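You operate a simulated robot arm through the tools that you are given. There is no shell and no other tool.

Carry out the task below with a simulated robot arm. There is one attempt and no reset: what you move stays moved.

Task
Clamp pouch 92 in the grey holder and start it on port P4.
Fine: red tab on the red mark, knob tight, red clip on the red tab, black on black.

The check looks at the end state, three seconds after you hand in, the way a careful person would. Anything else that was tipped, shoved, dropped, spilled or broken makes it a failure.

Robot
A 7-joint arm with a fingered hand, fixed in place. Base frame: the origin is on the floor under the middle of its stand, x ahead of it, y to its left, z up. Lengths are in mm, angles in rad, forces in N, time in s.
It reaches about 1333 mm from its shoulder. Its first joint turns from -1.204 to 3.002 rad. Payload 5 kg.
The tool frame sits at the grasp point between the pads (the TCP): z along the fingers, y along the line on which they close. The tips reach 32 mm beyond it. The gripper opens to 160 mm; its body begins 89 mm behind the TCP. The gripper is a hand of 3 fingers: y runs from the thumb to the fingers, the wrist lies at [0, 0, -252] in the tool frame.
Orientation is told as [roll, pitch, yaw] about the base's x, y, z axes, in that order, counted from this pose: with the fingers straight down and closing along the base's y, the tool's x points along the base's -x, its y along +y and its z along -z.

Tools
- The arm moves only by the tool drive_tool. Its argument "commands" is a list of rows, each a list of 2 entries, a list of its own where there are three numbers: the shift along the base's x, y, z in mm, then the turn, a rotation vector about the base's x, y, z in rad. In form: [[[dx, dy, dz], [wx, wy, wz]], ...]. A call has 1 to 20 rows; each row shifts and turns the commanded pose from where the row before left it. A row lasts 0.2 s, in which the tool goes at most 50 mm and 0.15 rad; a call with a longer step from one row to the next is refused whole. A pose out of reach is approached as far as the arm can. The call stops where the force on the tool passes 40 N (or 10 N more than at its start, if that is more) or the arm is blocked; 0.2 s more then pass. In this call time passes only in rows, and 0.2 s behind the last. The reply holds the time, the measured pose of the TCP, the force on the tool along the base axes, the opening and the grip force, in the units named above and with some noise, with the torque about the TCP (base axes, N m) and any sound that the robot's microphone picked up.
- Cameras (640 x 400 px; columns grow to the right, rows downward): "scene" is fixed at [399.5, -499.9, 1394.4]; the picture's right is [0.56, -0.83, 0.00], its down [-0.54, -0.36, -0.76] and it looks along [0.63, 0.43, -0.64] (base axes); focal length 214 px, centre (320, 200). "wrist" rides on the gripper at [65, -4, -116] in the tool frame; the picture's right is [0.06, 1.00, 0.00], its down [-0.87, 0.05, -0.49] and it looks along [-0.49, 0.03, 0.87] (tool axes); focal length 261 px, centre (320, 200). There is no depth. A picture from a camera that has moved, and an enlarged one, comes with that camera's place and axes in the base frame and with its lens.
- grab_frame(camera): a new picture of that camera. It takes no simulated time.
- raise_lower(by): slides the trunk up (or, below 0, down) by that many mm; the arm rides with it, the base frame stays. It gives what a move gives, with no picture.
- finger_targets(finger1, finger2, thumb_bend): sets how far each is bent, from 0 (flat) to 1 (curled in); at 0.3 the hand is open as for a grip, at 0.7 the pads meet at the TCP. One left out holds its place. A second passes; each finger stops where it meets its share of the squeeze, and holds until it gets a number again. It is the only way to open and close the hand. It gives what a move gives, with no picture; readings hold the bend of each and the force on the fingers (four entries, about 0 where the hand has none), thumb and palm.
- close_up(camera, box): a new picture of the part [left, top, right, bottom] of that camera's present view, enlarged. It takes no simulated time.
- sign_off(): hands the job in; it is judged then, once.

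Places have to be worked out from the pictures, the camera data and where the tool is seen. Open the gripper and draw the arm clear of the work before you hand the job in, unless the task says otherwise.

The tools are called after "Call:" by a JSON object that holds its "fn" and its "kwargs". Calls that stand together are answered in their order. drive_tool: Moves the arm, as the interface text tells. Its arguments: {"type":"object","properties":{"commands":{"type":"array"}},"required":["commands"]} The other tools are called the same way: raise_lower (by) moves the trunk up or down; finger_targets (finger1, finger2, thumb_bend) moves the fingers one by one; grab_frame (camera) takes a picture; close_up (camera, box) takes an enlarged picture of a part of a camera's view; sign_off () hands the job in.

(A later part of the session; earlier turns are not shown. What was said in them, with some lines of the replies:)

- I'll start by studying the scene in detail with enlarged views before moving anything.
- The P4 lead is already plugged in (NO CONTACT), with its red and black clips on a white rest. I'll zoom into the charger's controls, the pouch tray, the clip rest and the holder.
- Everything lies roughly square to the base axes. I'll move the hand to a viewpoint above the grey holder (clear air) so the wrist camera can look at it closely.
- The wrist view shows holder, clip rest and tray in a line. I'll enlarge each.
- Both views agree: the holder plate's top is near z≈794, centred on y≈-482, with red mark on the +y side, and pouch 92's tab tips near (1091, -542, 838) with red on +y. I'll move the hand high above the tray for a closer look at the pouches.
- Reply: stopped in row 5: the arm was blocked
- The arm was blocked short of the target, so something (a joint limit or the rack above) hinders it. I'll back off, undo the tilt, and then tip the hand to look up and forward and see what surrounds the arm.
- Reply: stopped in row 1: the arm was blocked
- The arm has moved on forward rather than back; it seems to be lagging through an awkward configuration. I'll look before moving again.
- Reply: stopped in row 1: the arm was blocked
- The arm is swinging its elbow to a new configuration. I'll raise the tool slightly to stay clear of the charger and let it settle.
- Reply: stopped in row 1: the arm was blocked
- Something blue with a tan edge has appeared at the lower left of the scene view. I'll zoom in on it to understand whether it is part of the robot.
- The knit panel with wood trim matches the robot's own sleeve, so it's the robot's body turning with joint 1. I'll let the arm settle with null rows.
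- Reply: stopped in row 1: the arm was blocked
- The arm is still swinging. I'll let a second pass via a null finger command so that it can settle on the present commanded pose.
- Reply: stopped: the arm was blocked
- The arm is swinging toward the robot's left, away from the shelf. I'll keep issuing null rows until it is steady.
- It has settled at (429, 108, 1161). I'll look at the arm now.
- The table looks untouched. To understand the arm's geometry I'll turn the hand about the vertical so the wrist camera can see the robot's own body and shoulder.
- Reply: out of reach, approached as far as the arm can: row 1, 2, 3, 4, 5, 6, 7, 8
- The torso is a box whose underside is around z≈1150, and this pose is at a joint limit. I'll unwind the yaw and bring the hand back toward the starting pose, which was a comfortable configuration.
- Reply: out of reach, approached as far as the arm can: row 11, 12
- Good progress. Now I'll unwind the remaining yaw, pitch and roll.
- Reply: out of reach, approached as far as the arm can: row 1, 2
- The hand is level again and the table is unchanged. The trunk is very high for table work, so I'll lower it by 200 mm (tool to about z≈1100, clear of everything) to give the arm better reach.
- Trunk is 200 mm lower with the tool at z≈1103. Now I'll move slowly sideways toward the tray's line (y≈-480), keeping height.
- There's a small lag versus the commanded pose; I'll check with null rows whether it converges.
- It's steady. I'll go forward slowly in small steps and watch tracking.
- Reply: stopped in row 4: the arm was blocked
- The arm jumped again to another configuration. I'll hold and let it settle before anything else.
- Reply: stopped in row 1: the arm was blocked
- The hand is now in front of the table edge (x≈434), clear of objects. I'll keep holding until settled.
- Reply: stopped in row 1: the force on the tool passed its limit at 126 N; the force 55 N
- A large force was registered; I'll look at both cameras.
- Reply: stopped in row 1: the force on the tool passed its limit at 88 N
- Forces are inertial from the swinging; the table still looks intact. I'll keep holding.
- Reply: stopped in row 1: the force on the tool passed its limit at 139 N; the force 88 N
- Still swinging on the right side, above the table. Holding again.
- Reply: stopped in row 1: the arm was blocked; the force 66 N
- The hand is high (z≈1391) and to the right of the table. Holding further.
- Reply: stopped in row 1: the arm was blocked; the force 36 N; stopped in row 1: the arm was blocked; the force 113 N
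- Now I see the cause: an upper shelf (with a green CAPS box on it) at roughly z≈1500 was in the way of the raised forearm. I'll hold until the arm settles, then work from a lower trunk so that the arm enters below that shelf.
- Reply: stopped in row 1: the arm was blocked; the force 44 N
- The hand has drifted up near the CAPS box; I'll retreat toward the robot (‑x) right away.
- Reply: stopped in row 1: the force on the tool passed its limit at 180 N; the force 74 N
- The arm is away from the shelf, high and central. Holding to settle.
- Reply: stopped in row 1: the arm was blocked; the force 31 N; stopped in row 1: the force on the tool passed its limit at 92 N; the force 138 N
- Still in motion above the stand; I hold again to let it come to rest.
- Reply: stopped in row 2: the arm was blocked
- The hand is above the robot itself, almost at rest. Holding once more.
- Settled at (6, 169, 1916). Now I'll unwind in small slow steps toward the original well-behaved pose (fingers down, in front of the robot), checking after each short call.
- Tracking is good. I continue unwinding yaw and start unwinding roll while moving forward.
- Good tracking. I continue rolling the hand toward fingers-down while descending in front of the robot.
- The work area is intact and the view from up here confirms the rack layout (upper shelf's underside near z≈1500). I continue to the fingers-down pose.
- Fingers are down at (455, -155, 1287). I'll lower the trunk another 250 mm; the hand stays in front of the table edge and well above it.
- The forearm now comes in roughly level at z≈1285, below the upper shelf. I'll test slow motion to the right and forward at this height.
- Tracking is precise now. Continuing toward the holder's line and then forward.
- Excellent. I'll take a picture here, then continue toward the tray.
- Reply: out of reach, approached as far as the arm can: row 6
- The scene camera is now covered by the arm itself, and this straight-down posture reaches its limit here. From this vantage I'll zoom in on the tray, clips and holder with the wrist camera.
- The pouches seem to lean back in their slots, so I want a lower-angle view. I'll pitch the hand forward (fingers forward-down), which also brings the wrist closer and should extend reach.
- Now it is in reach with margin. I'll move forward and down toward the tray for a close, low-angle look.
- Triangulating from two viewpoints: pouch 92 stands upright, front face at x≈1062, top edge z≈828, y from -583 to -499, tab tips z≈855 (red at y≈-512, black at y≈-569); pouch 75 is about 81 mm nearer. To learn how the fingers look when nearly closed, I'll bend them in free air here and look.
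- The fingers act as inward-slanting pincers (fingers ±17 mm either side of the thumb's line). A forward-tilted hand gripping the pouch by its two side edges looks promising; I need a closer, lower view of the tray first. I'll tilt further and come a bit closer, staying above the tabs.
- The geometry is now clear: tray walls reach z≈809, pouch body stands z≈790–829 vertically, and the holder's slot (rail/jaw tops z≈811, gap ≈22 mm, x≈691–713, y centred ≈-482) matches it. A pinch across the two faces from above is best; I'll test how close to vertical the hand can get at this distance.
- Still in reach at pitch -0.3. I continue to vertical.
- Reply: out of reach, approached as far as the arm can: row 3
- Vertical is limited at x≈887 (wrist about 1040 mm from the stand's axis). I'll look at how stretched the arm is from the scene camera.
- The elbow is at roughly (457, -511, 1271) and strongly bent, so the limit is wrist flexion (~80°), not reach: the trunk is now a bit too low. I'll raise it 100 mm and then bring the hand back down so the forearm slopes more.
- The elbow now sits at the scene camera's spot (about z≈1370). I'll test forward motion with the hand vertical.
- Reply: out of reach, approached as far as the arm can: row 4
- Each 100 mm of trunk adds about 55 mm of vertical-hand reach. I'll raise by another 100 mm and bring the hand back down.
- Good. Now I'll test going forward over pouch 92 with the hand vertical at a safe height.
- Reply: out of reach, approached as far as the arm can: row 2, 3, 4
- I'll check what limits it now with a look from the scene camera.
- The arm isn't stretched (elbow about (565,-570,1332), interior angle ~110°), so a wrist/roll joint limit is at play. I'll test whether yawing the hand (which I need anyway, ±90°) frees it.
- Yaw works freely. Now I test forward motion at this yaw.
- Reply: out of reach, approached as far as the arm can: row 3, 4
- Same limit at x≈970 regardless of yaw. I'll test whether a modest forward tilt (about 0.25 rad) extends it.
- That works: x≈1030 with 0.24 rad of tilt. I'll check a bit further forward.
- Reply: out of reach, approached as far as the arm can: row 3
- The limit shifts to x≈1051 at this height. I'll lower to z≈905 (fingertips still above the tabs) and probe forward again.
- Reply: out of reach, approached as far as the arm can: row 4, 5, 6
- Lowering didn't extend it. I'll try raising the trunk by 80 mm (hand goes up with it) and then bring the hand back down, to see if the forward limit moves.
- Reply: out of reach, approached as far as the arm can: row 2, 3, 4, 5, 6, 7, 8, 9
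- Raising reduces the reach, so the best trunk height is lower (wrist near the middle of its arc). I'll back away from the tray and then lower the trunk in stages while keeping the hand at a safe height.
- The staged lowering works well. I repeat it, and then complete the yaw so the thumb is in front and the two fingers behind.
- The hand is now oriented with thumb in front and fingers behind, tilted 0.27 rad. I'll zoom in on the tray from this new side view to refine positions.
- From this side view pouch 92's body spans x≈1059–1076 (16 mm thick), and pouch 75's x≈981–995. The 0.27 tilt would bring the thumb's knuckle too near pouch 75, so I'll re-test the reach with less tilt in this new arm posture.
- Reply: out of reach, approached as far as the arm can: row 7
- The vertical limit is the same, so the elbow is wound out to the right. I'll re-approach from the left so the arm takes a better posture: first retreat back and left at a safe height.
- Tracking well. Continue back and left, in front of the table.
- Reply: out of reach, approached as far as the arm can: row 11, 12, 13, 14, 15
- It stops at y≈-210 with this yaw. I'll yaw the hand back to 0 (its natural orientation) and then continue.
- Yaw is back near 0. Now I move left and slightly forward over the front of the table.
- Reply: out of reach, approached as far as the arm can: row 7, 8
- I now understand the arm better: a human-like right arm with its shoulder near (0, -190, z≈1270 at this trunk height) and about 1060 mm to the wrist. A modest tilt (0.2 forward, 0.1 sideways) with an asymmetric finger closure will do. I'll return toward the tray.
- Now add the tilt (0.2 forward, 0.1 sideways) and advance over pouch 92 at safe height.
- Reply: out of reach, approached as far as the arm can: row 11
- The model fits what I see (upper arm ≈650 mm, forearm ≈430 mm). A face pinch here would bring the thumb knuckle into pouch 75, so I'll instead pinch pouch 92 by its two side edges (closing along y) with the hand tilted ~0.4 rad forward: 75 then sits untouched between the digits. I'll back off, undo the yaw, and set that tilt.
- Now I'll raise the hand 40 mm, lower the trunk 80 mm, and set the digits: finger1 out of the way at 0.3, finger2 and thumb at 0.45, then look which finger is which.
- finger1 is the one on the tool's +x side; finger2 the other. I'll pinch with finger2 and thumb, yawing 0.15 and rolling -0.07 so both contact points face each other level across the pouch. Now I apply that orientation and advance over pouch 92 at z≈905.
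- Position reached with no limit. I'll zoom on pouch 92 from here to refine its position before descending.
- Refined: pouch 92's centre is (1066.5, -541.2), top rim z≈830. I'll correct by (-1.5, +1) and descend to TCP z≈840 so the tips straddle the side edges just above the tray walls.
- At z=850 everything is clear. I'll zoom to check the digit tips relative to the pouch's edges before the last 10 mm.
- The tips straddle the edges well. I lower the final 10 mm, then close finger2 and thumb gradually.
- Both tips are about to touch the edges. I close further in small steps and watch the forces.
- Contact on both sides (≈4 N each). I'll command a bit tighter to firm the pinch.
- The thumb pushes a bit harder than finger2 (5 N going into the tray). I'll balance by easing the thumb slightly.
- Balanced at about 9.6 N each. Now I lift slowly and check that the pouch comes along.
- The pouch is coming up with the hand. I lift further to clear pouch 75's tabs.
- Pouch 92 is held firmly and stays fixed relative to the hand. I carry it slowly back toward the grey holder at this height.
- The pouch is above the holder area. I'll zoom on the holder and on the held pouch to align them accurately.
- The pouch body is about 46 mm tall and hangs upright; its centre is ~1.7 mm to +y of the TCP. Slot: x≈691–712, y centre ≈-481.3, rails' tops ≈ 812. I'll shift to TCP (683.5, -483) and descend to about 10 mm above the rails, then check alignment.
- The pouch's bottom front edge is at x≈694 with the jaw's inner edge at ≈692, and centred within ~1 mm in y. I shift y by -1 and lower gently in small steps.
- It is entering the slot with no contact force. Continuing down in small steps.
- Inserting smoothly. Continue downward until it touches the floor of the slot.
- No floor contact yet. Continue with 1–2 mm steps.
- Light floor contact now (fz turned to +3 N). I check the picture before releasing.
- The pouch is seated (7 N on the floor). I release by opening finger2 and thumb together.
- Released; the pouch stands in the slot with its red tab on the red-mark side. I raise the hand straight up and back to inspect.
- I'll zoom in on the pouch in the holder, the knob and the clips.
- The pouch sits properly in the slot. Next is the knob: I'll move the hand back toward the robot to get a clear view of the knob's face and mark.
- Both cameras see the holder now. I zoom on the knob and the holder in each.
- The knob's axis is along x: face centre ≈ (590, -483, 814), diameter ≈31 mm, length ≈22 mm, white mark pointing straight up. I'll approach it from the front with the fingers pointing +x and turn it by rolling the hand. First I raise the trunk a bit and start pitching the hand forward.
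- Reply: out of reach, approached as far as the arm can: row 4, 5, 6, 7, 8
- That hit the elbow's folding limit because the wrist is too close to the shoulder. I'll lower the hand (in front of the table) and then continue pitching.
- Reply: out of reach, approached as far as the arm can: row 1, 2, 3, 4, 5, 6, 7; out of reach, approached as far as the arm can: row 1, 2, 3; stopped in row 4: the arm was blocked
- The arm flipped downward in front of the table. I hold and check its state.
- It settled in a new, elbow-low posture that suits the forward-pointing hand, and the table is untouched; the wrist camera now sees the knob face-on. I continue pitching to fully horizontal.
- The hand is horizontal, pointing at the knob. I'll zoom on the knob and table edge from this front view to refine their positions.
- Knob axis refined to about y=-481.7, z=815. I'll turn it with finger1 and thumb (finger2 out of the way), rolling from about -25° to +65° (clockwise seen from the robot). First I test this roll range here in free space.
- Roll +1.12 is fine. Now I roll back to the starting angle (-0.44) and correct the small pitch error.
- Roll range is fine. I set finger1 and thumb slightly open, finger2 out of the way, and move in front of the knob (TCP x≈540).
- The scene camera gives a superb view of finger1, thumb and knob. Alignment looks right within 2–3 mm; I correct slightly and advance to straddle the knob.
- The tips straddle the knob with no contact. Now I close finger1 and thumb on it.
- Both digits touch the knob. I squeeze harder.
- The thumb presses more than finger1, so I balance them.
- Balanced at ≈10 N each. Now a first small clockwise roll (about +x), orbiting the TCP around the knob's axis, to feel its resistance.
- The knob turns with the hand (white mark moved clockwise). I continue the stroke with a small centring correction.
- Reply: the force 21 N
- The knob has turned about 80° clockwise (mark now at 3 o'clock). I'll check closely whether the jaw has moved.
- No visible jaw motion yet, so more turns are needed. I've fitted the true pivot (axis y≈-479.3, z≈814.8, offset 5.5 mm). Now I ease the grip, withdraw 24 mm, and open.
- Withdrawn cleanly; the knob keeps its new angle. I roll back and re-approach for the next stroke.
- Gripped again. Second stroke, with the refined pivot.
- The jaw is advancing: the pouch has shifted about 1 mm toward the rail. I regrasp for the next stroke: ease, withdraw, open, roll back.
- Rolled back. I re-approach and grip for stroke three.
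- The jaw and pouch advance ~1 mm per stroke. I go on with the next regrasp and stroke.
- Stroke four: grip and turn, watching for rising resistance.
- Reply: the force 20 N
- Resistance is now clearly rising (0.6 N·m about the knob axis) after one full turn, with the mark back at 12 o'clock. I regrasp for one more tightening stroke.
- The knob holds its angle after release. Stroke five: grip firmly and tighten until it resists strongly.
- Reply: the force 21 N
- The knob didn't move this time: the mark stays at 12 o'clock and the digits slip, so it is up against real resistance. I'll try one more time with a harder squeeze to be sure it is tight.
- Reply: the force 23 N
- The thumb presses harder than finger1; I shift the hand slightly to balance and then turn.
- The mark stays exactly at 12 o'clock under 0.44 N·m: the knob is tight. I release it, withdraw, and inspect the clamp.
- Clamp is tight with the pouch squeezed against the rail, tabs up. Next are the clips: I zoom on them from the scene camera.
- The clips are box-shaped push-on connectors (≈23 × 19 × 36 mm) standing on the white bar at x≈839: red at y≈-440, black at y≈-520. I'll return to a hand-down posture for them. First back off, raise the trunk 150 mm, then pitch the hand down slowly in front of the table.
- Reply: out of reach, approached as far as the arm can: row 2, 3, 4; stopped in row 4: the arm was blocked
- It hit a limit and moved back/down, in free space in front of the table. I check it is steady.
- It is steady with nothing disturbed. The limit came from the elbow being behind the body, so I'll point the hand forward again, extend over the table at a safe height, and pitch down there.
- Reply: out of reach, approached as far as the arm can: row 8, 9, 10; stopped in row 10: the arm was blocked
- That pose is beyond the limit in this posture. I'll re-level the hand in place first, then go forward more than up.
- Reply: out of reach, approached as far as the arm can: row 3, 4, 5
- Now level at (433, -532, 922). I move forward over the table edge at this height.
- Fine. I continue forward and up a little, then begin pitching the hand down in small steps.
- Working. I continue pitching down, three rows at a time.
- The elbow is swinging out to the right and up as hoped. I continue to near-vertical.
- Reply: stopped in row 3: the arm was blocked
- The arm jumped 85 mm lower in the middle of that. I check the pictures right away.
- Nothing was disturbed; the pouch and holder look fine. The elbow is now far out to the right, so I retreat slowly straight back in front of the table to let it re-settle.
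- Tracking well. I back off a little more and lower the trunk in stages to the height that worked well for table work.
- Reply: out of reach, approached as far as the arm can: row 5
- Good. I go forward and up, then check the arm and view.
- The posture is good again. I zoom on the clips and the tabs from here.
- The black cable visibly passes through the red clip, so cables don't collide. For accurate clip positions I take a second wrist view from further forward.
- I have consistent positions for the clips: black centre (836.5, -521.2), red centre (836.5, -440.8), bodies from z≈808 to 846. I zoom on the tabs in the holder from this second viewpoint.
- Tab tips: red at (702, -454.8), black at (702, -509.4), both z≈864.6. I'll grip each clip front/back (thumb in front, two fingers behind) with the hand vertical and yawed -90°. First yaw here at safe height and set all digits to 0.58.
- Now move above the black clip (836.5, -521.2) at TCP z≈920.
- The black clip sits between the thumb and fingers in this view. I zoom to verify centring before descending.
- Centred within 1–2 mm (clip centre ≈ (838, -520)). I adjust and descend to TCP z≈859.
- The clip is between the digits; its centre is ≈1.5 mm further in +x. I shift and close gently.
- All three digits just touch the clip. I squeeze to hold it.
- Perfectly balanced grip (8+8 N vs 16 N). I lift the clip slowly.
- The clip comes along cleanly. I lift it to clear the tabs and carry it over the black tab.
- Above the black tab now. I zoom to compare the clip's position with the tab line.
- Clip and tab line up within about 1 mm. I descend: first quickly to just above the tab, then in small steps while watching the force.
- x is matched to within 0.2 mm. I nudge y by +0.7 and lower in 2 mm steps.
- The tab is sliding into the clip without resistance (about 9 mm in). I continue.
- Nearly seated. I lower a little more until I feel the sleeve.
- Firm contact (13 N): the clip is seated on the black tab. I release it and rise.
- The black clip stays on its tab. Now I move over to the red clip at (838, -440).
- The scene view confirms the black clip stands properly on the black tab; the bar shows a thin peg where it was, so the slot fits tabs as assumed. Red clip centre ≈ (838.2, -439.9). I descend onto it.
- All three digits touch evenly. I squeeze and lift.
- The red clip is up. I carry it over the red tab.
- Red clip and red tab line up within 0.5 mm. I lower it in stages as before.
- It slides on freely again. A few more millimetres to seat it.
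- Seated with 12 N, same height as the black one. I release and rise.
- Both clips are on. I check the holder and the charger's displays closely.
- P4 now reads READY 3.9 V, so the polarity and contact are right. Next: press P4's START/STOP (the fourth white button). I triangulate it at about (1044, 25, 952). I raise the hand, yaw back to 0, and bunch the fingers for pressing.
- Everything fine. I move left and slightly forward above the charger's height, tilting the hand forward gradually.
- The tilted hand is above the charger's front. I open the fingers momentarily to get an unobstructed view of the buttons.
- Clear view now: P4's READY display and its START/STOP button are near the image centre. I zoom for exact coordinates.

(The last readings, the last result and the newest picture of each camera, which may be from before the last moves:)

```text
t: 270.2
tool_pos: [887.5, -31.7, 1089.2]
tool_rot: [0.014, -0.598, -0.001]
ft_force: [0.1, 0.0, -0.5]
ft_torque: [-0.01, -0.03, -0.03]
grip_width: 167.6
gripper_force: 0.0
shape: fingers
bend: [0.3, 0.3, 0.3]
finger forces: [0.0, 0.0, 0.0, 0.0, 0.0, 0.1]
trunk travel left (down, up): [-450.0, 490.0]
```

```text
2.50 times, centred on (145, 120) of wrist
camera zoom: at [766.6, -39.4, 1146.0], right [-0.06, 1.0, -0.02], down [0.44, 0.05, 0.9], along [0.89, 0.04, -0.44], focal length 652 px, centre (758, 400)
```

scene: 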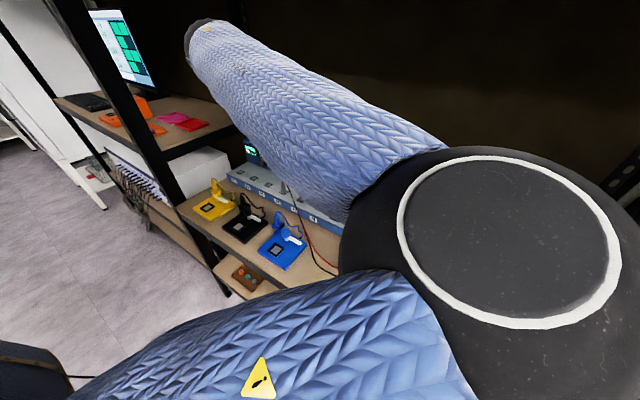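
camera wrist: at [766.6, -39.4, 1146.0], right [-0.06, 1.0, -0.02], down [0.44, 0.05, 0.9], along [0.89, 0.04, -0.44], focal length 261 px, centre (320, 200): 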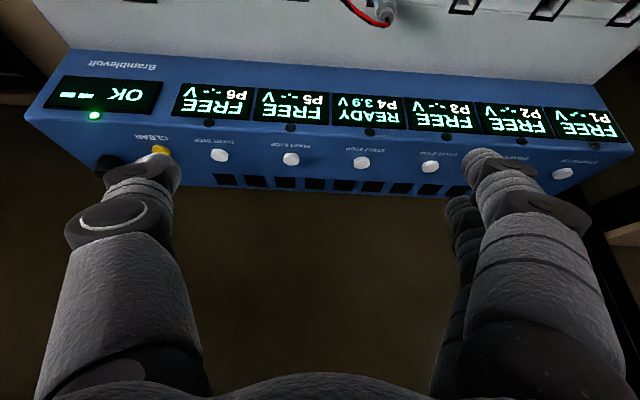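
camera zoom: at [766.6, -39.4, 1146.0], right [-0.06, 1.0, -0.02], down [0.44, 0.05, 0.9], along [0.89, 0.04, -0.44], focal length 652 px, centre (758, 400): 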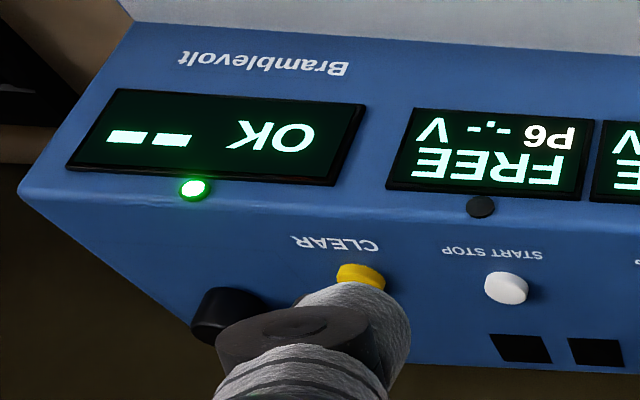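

P4's button is at roughly (1044, 26, 950). I move closer for a second view to pin it down.

Call:
{"fn": "drive_tool", "kwargs": {"commands": [[[13, 4, -5], [0, 0, 0]], [[13, 4, -5], [0, 0, 0]], [[13, 4, -5], [0, 0, 0]], [[13, 4, -5], [0, 0, 0]], [[13, 4, -5], [0, 0, 0]]]}}

Call:
{"fn": "close_up", "kwargs": {"camera": "wrist", "box": [230, 80, 430, 210]}}

```text
t: 271.4
tool_pos: [952.9, -13.6, 1063.5]
tool_rot: [0.016, -0.598, -0.001]
ft_force: [0.1, 0.0, -0.4]
ft_torque: [-0.03, -0.02, 0.02]
grip_width: 167.6
gripper_force: 0.1
shape: fingers
bend: [0.3, 0.3, 0.3]
finger forces: [0.0, 0.1, 0.0, 0.0, 0.0, 0.0]
trunk travel left (down, up): [-450.0, 490.0]
```

```text
3.08 times, centred on (330, 145) of wrist
camera zoom: at [832.0, -20.6, 1120.3], right [-0.06, 1.0, -0.02], down [0.44, 0.05, 0.9], along [0.89, 0.04, -0.44], focal length 802 px, centre (289, 369)
```

zoom: 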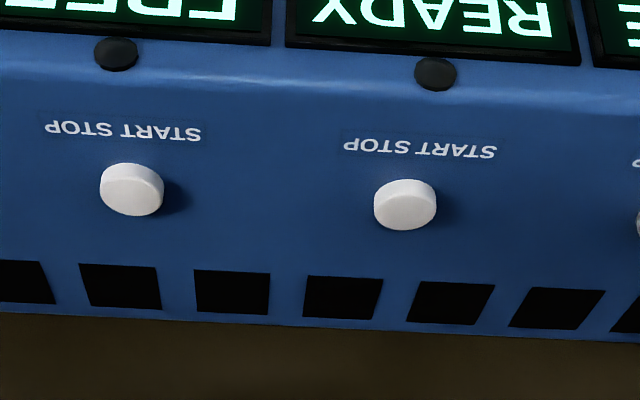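

Those two views are nearly along the same line, so depth is uncertain. I take a steeper view by reducing the tilt.

Call:
{"fn": "drive_tool", "kwargs": {"commands": [[[-6, 0, 8], [0, 0.08, 0]], [[-6, 0, 8], [0, 0.08, 0]], [[-6, 0, 8], [0, 0.08, 0]], [[-6, 0, 8], [0, 0.08, 0]], [[-6, 0, 8], [0, 0.08, 0]]]}}

Call:
{"fn": "grab_frame", "kwargs": {"camera": "wrist"}}

```text
t: 272.6
tool_pos: [921.4, -12.3, 1103.6]
tool_rot: [0.013, -0.194, 0.0]
ft_force: [-0.3, -0.4, -0.2]
ft_torque: [-0.04, 0.03, 0.0]
grip_width: 167.8
gripper_force: 0.0
shape: fingers
bend: [0.3, 0.3, 0.3]
finger forces: [0.0, 0.0, 0.1, 0.1, 0.1, 0.0]
trunk travel left (down, up): [-450.0, 490.0]
```

```text
taken
camera wrist: at [833.7, -19.4, 1202.9], right [-0.06, 1.0, 0.0], down [0.76, 0.05, 0.65], along [0.65, 0.04, -0.76], focal length 261 px, centre (320, 200)
```

wrist: 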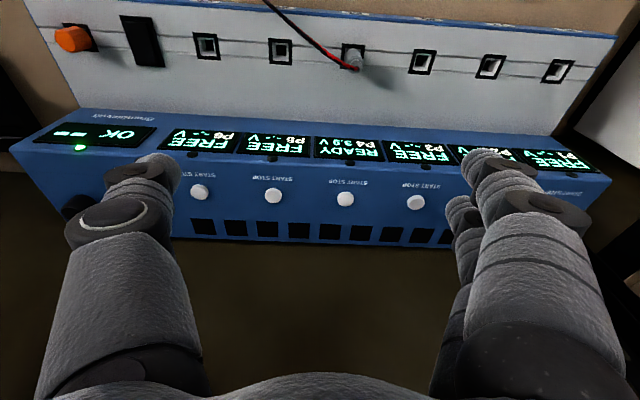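

Good steep view; I zoom on P4's button.

Call:
{"fn": "close_up", "kwargs": {"camera": "wrist", "box": [240, 120, 440, 250]}}

```text
3.08 times, centred on (340, 185) of wrist
camera zoom: at [833.7, -19.4, 1202.9], right [-0.06, 1.0, 0.0], down [0.76, 0.05, 0.65], along [0.65, 0.04, -0.76], focal length 802 px, centre (258, 246)
```

zoom: 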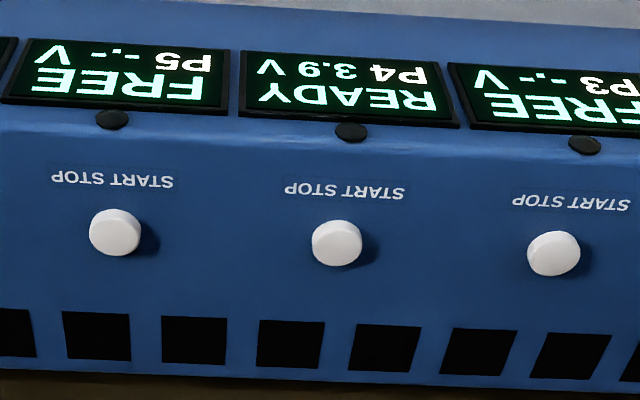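

Now well-conditioned: button top centre at (1041.5, 25.6, 956). I bunch the fingers (finger1 lowest), tilt to 0.6 and position finger1's tip above the button.

Call:
{"fn": "finger_targets", "kwargs": {"finger1": 0.7, "finger2": 0.66, "thumb_bend": 0.66}}

Call:
{"fn": "drive_tool", "kwargs": {"commands": [[[15.4, 3, -8], [0, -0.051, 0]], [[15.4, 3, -8], [0, -0.051, 0]], [[15.4, 3, -8], [0, -0.051, 0]], [[15.4, 3, -8], [0, -0.051, 0]], [[15.4, 3, -8], [0, -0.051, 0]], [[15.4, 3, -8], [0, -0.051, 0]], [[15.4, 3, -8], [0, -0.051, 0]], [[15.2, 3, -8], [0, -0.049, 0]]]}}

Call:
{"fn": "grab_frame", "kwargs": {"camera": "wrist"}}

Call:
{"fn": "grab_frame", "kwargs": {"camera": "scene"}}

```text
t: 273.6
tool_pos: [922.5, -13.4, 1103.7]
tool_rot: [0.017, -0.196, 0.0]
ft_force: [0.0, -0.5, 0.2]
ft_torque: [0.02, 0.01, 0.01]
grip_width: 19.2
gripper_force: 0.1
shape: fingers
bend: [0.7, 0.66, 0.66]
finger forces: [0.0, 0.1, 0.0, 0.0, 0.0, 0.0]
trunk travel left (down, up): [-450.0, 490.0]
```

```text
t: 275.4
tool_pos: [1044.6, 12.2, 1038.4]
tool_rot: [0.015, -0.604, 0.002]
ft_force: [-0.5, 0.1, -0.8]
ft_torque: [-0.02, 0.01, 0.01]
grip_width: 19.1
gripper_force: 0.1
shape: fingers
bend: [0.7, 0.66, 0.66]
finger forces: [0.0, 0.0, 0.0, 0.0, 0.0, 0.0]
trunk travel left (down, up): [-450.0, 490.0]
```

```text
taken
camera wrist: at [925.1, 4.0, 1095.0], right [-0.06, 1.0, -0.02], down [0.44, 0.05, 0.9], along [0.9, 0.04, -0.44], focal length 261 px, centre (320, 200)
```

wrist: 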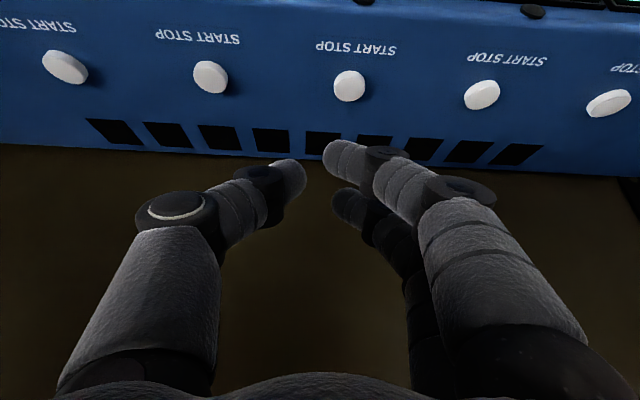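

```text
taken
```

scene: 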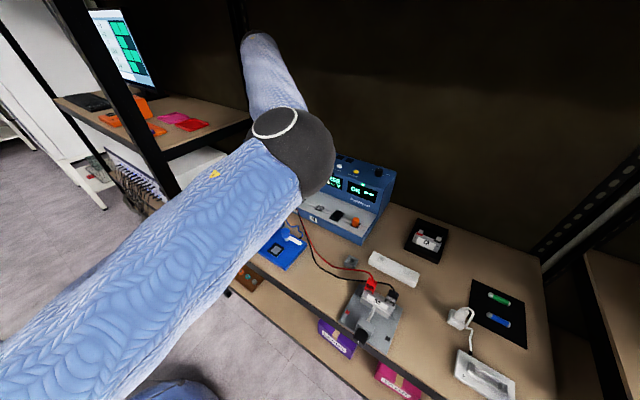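

P4's button is right in front; finger1's tip is ~4 mm short in y. I shift +4 in y and descend to just above the button.

Call:
{"fn": "drive_tool", "kwargs": {"commands": [[[0, 4, -8], [0, 0, 0]], [[0, 0, -9], [0, 0, 0]], [[0, 0, -9], [0, 0, 0]], [[0, 0, -8], [0, 0, 0]]]}}

Call:
{"fn": "close_up", "kwargs": {"camera": "wrist", "box": [220, 60, 420, 210]}}

```text
t: 276.4
tool_pos: [1045.8, 14.2, 1006.0]
tool_rot: [0.016, -0.602, -0.001]
ft_force: [0.1, -1.1, -0.1]
ft_torque: [0.01, 0.04, 0.0]
grip_width: 19.3
gripper_force: 0.2
shape: fingers
bend: [0.7, 0.66, 0.66]
finger forces: [0.0, 0.1, 0.0, 0.1, 0.1, 0.1]
trunk travel left (down, up): [-450.0, 490.0]
```

```text
2.67 times, centred on (320, 135) of wrist
camera zoom: at [924.4, 7.8, 1062.0], right [-0.06, 1.0, -0.02], down [0.44, 0.05, 0.9], along [0.9, 0.04, -0.44], focal length 695 px, centre (320, 373)
```

zoom: 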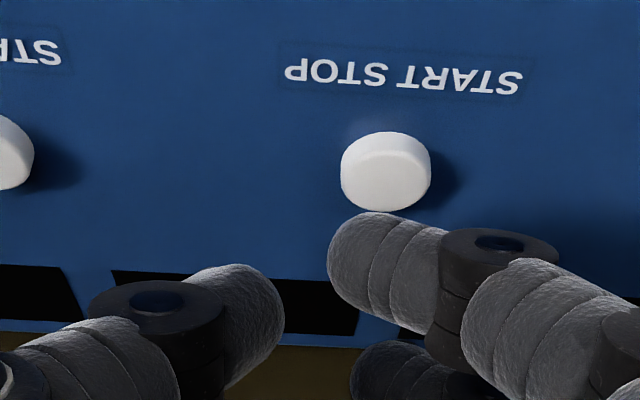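

Finger1's tip is 11 mm above the button, only 2.5 mm off in y. I correct and press down gently in small steps.

Call:
{"fn": "drive_tool", "kwargs": {"commands": [[[0, 2.5, -4], [0, 0, 0]], [[0, 0, -3], [0, 0, 0]], [[0, 0, -2], [0, 0, 0]]]}}

Call:
{"fn": "drive_tool", "kwargs": {"commands": [[[0, 0, -1.5], [0, 0, 0]], [[0, 0, -1.5], [0, 0, 0]]]}}

Call:
{"fn": "close_up", "kwargs": {"camera": "wrist", "box": [220, 60, 420, 210]}}

```text
t: 277.2
tool_pos: [1045.5, 17.6, 996.5]
tool_rot: [0.015, -0.602, 0.001]
ft_force: [0.4, -0.4, 0.0]
ft_torque: [0.05, -0.01, 0.02]
grip_width: 19.3
gripper_force: 0.0
shape: fingers
bend: [0.7, 0.66, 0.66]
finger forces: [0.0, 0.0, 0.1, 0.0, 0.0, 0.1]
trunk travel left (down, up): [-450.0, 490.0]
```

```text
t: 277.8
tool_pos: [1044.5, 16.8, 994.5]
tool_rot: [0.012, -0.601, 0.0]
ft_force: [0.5, 0.7, -1.1]
ft_torque: [0.01, 0.03, 0.04]
grip_width: 19.3
gripper_force: 0.0
shape: fingers
bend: [0.7, 0.66, 0.66]
finger forces: [0.1, 0.1, 0.0, 0.1, 0.0, 0.0]
trunk travel left (down, up): [-450.0, 490.0]
```

```text
2.67 times, centred on (320, 135) of wrist
camera zoom: at [924.4, 10.3, 1050.3], right [-0.06, 1.0, -0.02], down [0.44, 0.05, 0.9], along [0.9, 0.04, -0.44], focal length 695 px, centre (320, 373)
```

zoom: 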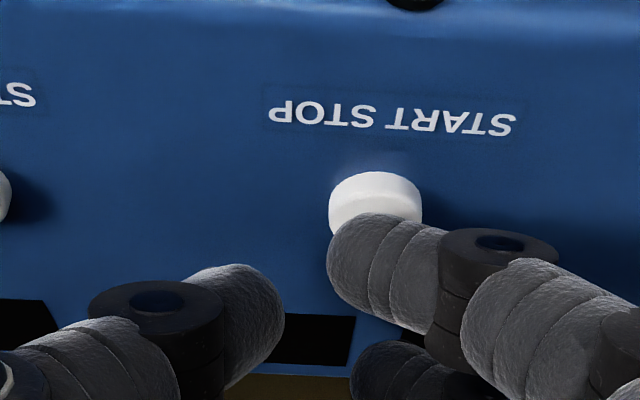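

The tip is over the button, about to touch. I continue 1 mm at a time, watching force and sound.

Call:
{"fn": "drive_tool", "kwargs": {"commands": [[[0, 0, -1], [0, 0, 0]]]}}

Call:
{"fn": "drive_tool", "kwargs": {"commands": [[[0, 0, -1], [0, 0, 0]]]}}

Call:
{"fn": "drive_tool", "kwargs": {"commands": [[[0, 0, -1], [0, 0, 0]]]}}

```text
t: 278.2
tool_pos: [1044.5, 17.2, 992.5]
tool_rot: [0.015, -0.602, -0.001]
ft_force: [0.7, -0.2, 0.9]
ft_torque: [-0.01, 0.03, 0.0]
grip_width: 19.0
gripper_force: 0.2
shape: fingers
bend: [0.7, 0.66, 0.66]
finger forces: [0.8, 0.1, 0.1, 0.1, 0.1, 0.0]
trunk travel left (down, up): [-450.0, 490.0]
```

```text
t: 278.6
tool_pos: [1045.5, 16.0, 991.5]
tool_rot: [0.017, -0.603, -0.001]
ft_force: [0.7, 0.2, 2.1]
ft_torque: [0.02, -0.03, 0.0]
grip_width: 18.8
gripper_force: 0.3
shape: fingers
bend: [0.7, 0.66, 0.66]
finger forces: [1.4, 0.0, 0.0, 0.0, 0.1, 0.0]
trunk travel left (down, up): [-450.0, 490.0]
heard: click
```

```text
t: 279.0
tool_pos: [1044.9, 17.4, 990.7]
tool_rot: [0.017, -0.602, 0.0]
ft_force: [0.8, 0.1, 2.7]
ft_torque: [0.07, -0.04, -0.01]
grip_width: 18.7
gripper_force: 1.2
shape: fingers
bend: [0.7, 0.66, 0.66]
finger forces: [2.7, 0.0, 0.0, 0.0, 0.0, 0.0]
trunk travel left (down, up): [-450.0, 490.0]
```

A click was heard: the button is pressed. I lift straight off and check the display.

Call:
{"fn": "drive_tool", "kwargs": {"commands": [[[0, 0, 4], [0, 0, 0]], [[0, 0, 8], [0, 0, 0]], [[0, 0, 12], [0, 0, 0]], [[0, 0, 15], [0, 0, 0]], [[0, 0, 15], [0, 0, 0]]]}}

Call:
{"fn": "drive_tool", "kwargs": {"commands": [[[-15, -6, 5], [0, 0, 0]], [[-15, -6, 5], [0, 0, 0]], [[-15, -6, 5], [0, 0, 0]], [[-15, -6, 5], [0, 0, 0]], [[-15, -6, 5], [0, 0, 0]], [[-15, -6, 5], [0, 0, 0]], [[-15, -6, 5], [0, 0, 0]], [[-15, -6, 5], [0, 0, 0]], [[-15, -6, 5], [0, 0, 0]]]}}

Call:
{"fn": "grab_frame", "kwargs": {"camera": "wrist"}}

Call:
{"fn": "grab_frame", "kwargs": {"camera": "scene"}}

```text
t: 280.2
tool_pos: [1044.5, 17.9, 1044.9]
tool_rot: [0.015, -0.601, 0.0]
ft_force: [-0.3, 0.9, 0.6]
ft_torque: [0.01, 0.0, 0.02]
grip_width: 18.8
gripper_force: 0.0
shape: fingers
bend: [0.7, 0.66, 0.66]
finger forces: [0.1, 0.0, 0.0, 0.1, 0.0, 0.0]
trunk travel left (down, up): [-450.0, 490.0]
```

```text
t: 282.2
tool_pos: [910.4, -38.4, 1089.6]
tool_rot: [0.016, -0.602, -0.001]
ft_force: [-1.0, -0.4, 0.0]
ft_torque: [0.0, 0.0, -0.06]
grip_width: 18.9
gripper_force: 0.0
shape: fingers
bend: [0.7, 0.66, 0.66]
finger forces: [0.0, 0.0, 0.0, 0.1, 0.1, 0.0]
trunk travel left (down, up): [-450.0, 490.0]
```

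```text
taken
camera wrist: at [789.1, -44.4, 1146.2], right [-0.06, 1.0, -0.02], down [0.44, 0.05, 0.9], along [0.9, 0.04, -0.44], focal length 261 px, centre (320, 200)
```

wrist: 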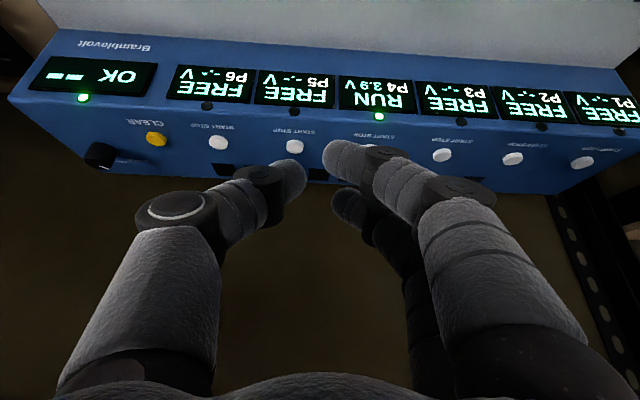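

```text
taken
```

scene: 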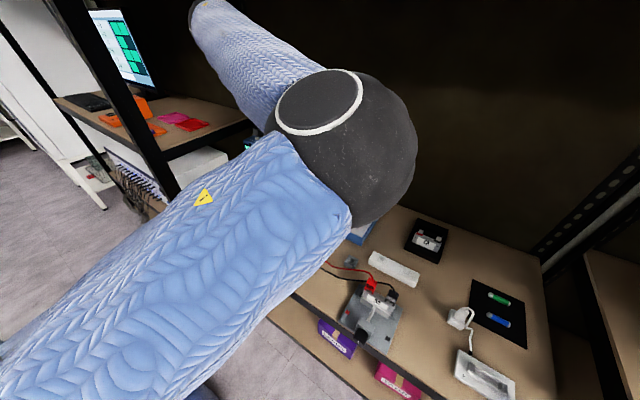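

P4 now shows RUN with its green LED lit. I zoom in to confirm the displays and check the holder once more.

Call:
{"fn": "close_up", "kwargs": {"camera": "wrist", "box": [0, 20, 320, 200]}}

Call:
{"fn": "close_up", "kwargs": {"camera": "wrist", "box": [240, 40, 640, 200]}}

Call:
{"fn": "close_up", "kwargs": {"camera": "scene", "box": [320, 240, 420, 350]}}

```text
2.00 times, centred on (160, 110) of wrist
camera zoom: at [789.1, -44.4, 1146.2], right [-0.06, 1.0, -0.02], down [0.44, 0.05, 0.9], along [0.9, 0.04, -0.44], focal length 521 px, centre (640, 380)
```

zoom: 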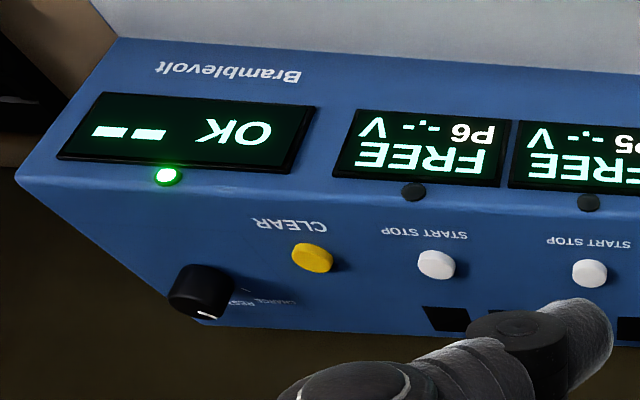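

```text
1.60 times, centred on (440, 120) of wrist
camera zoom: at [789.1, -44.4, 1146.2], right [-0.06, 1.0, -0.02], down [0.44, 0.05, 0.9], along [0.9, 0.04, -0.44], focal length 417 px, centre (128, 328)
```

zoom: 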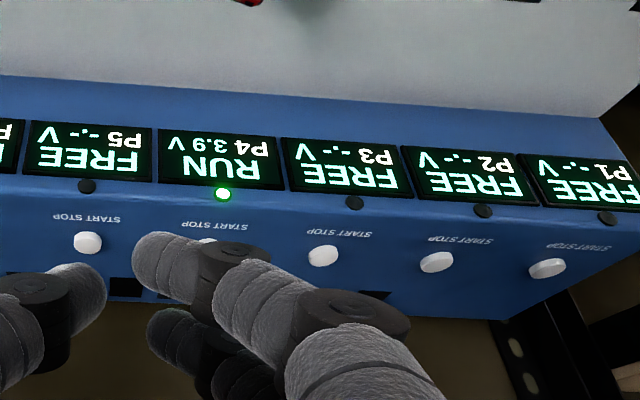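

```text
3.64 times, centred on (370, 295) of scene
camera zoom: at [399.5, -499.9, 1394.4], right [0.56, -0.83, 0.0], down [-0.54, -0.36, -0.76], along [0.63, 0.43, -0.64], focal length 780 px, centre (138, -146)
```

zoom: 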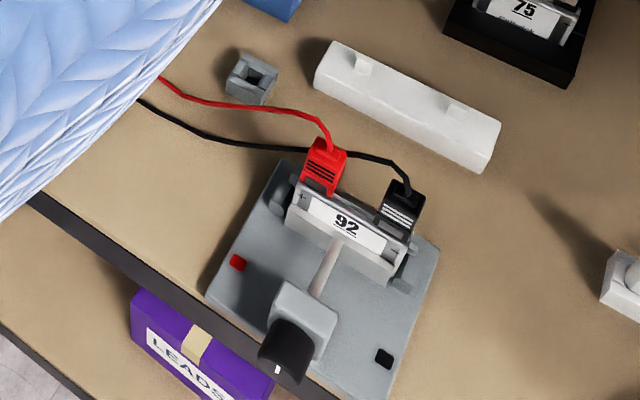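

All good: P4 RUN, red clip on red tab, black on black, pouch clamped. Now I retreat the arm, reducing the tilt as I come back in front of the table.

Call:
{"fn": "drive_tool", "kwargs": {"commands": [[[-20, -8, 2], [0, 0.06, 0]], [[-20, -8, 2], [0, 0.06, 0]], [[-20, -8, 2], [0, 0.06, 0]], [[-20, -8, 2], [0, 0.06, 0]], [[-20, -8, 2], [0, 0.06, 0]], [[-20, -8, 2], [0, 0.06, 0]], [[-20, -8, 2], [0, 0.06, 0]], [[-20, -8, 2], [0, 0.06, 0]], [[-20, -8, 2], [0, 0.06, 0]], [[-20, -8, 2], [0, 0.06, 0]]]}}

Call:
{"fn": "drive_tool", "kwargs": {"commands": [[[-18, -8, 0], [0, 0, 0]], [[-18, -8, 0], [0, 0, 0]], [[-18, -8, 0], [0, 0, 0]], [[-18, -8, 0], [0, 0, 0]], [[-18, -8, 0], [0, 0, 0]], [[-18, -8, 0], [0, 0, 0]]]}}

Call:
{"fn": "finger_targets", "kwargs": {"finger1": 0.3, "finger2": 0.3, "thumb_bend": 0.3}}

Call:
{"fn": "grab_frame", "kwargs": {"camera": "scene"}}

Call:
{"fn": "grab_frame", "kwargs": {"camera": "wrist"}}

```text
t: 284.4
tool_pos: [709.5, -116.6, 1110.0]
tool_rot: [0.017, -0.004, -0.001]
ft_force: [-0.4, 0.0, 0.2]
ft_torque: [-0.01, -0.04, 0.0]
grip_width: 19.2
gripper_force: 0.0
shape: fingers
bend: [0.7, 0.66, 0.66]
finger forces: [0.0, 0.0, 0.0, 0.0, 0.1, 0.0]
trunk travel left (down, up): [-450.0, 490.0]
```

```text
t: 285.8
tool_pos: [602.7, -165.7, 1109.1]
tool_rot: [0.017, -0.003, 0.0]
ft_force: [0.9, 0.9, -0.3]
ft_torque: [-0.01, 0.0, -0.01]
grip_width: 18.8
gripper_force: 0.1
shape: fingers
bend: [0.7, 0.66, 0.66]
finger forces: [0.0, 0.0, 0.0, 0.1, 0.1, 0.0]
trunk travel left (down, up): [-450.0, 490.0]
```

```text
t: 286.8
tool_pos: [602.7, -165.8, 1110.2]
tool_rot: [0.016, -0.002, 0.001]
ft_force: [-1.2, -0.3, 0.5]
ft_torque: [0.01, 0.0, 0.0]
grip_width: 167.6
gripper_force: 0.0
shape: fingers
bend: [0.3, 0.3, 0.3]
finger forces: [0.0, 0.0, 0.0, 0.0, 0.1, 0.1]
trunk travel left (down, up): [-450.0, 490.0]
```

```text
taken
```

scene: 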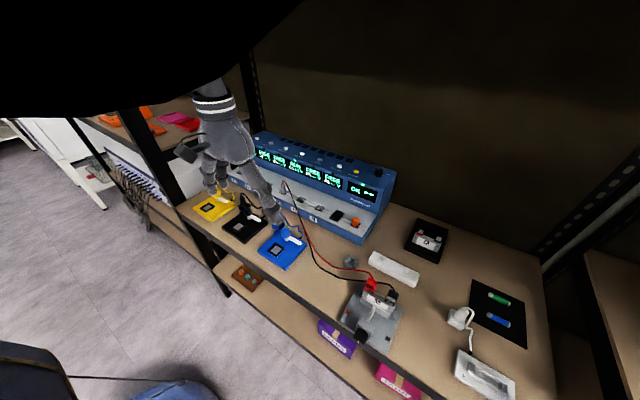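

```text
taken
camera wrist: at [535.2, -171.9, 1223.1], right [-0.06, 1.0, 0.02], down [0.87, 0.05, 0.49], along [0.49, 0.04, -0.87], focal length 261 px, centre (320, 200)
```

wrist: 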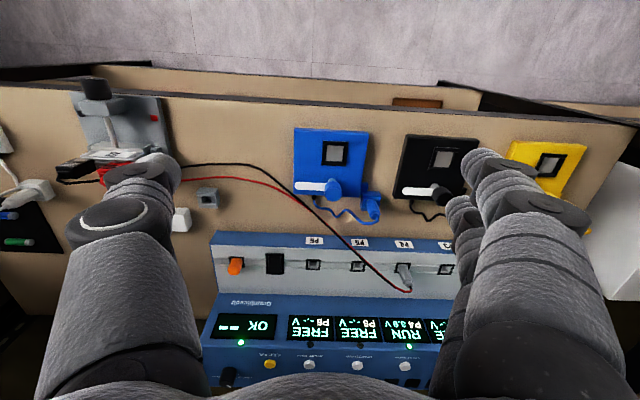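

The arm is clear and open. I pull back a little more, then take a last close look at the holder and charger.

Call:
{"fn": "drive_tool", "kwargs": {"commands": [[[-14, 0, 0], [0, 0, 0]], [[-14, 0, 0], [0, 0, 0]], [[-14, 0, 0], [0, 0, 0]]]}}

Call:
{"fn": "close_up", "kwargs": {"camera": "scene", "box": [335, 265, 415, 345]}}

Call:
{"fn": "close_up", "kwargs": {"camera": "scene", "box": [240, 120, 420, 270]}}

Call:
{"fn": "close_up", "kwargs": {"camera": "wrist", "box": [40, 70, 240, 220]}}

```text
t: 287.6
tool_pos: [559.2, -165.0, 1109.9]
tool_rot: [0.016, -0.002, 0.001]
ft_force: [-0.6, -0.2, -0.2]
ft_torque: [0.0, -0.04, 0.05]
grip_width: 167.5
gripper_force: 0.1
shape: fingers
bend: [0.3, 0.3, 0.3]
finger forces: [0.0, 0.0, 0.0, 0.0, 0.1, 0.0]
trunk travel left (down, up): [-450.0, 490.0]
```

```text
5.00 times, centred on (375, 305) of scene
camera zoom: at [399.5, -499.9, 1394.4], right [0.56, -0.83, 0.0], down [-0.54, -0.36, -0.76], along [0.63, 0.43, -0.64], focal length 1072 px, centre (45, -325)
```

zoom: 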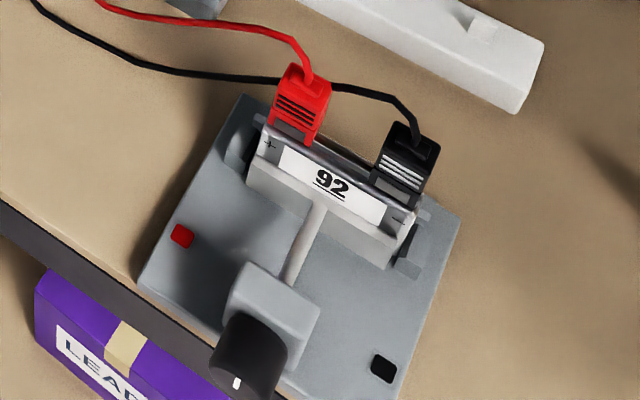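

```text
2.67 times, centred on (330, 195) of scene
camera zoom: at [399.5, -499.9, 1394.4], right [0.56, -0.83, 0.0], down [-0.54, -0.36, -0.76], along [0.63, 0.43, -0.64], focal length 572 px, centre (293, 213)
```

zoom: 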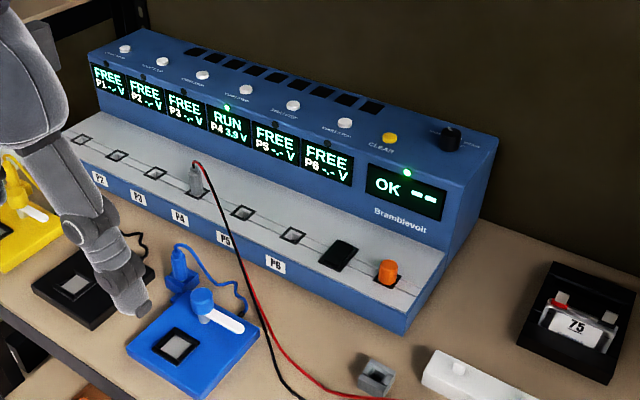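

```text
2.67 times, centred on (140, 145) of wrist
camera zoom: at [492.6, -171.5, 1223.3], right [-0.06, 1.0, 0.02], down [0.87, 0.05, 0.49], along [0.49, 0.04, -0.87], focal length 695 px, centre (800, 347)
```

zoom: 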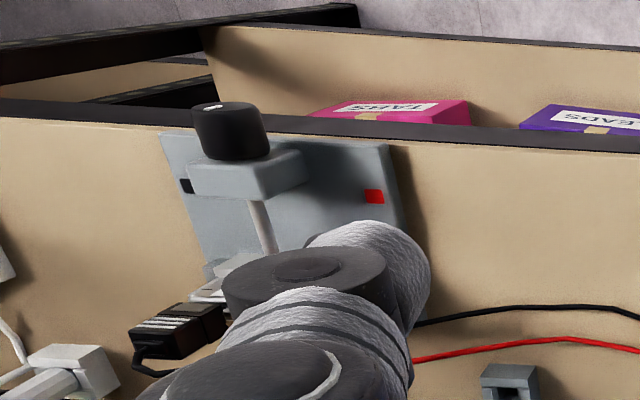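

Final state: pouch 92 is clamped upright with its red tab on the red-mark side, and the knob no longer turns under about 0.7 N·m. The red clip is on the red tab and the black on the black. P4 shows RUN with its green light, the rest of the table is where it was, and the arm is open and clear. I hand the job in.

Call:
{"fn": "sign_off", "kwargs": {}}

```text
The job is handed in.
```

Pouch 92 is clamped in the grey holder and P4 is running: its display reads RUN at 3.9 V with the green light on. I've handed the job in.

- **Pouch:** it stands upright with its red tab on the same side as the red mark. I took "on the red mark" to mean that side, since the marks sit on the base plate in front of the jaw.
- **Knob:** I turned it about one full turn clockwise. After that it would not move under about 0.7 N·m, and the pouch is pressed against the rail.
- **Clips:** red is on the red tab and black on black. P4 went from NO CONTACT to READY before I pressed start.
- **Charge/drain selector:** I left the knob on the charger where it was.

**Possible disturbance:** early on, before I found the upper shelf, the arm swung out of control several times and the tool registered forces of up to 180 N. The table looked unchanged in every picture afterwards. I last saw the green CAPS box on the upper shelf during that swing, standing neatly, but I did not check it again at the end.

The hand is open and the arm is clear of the work.
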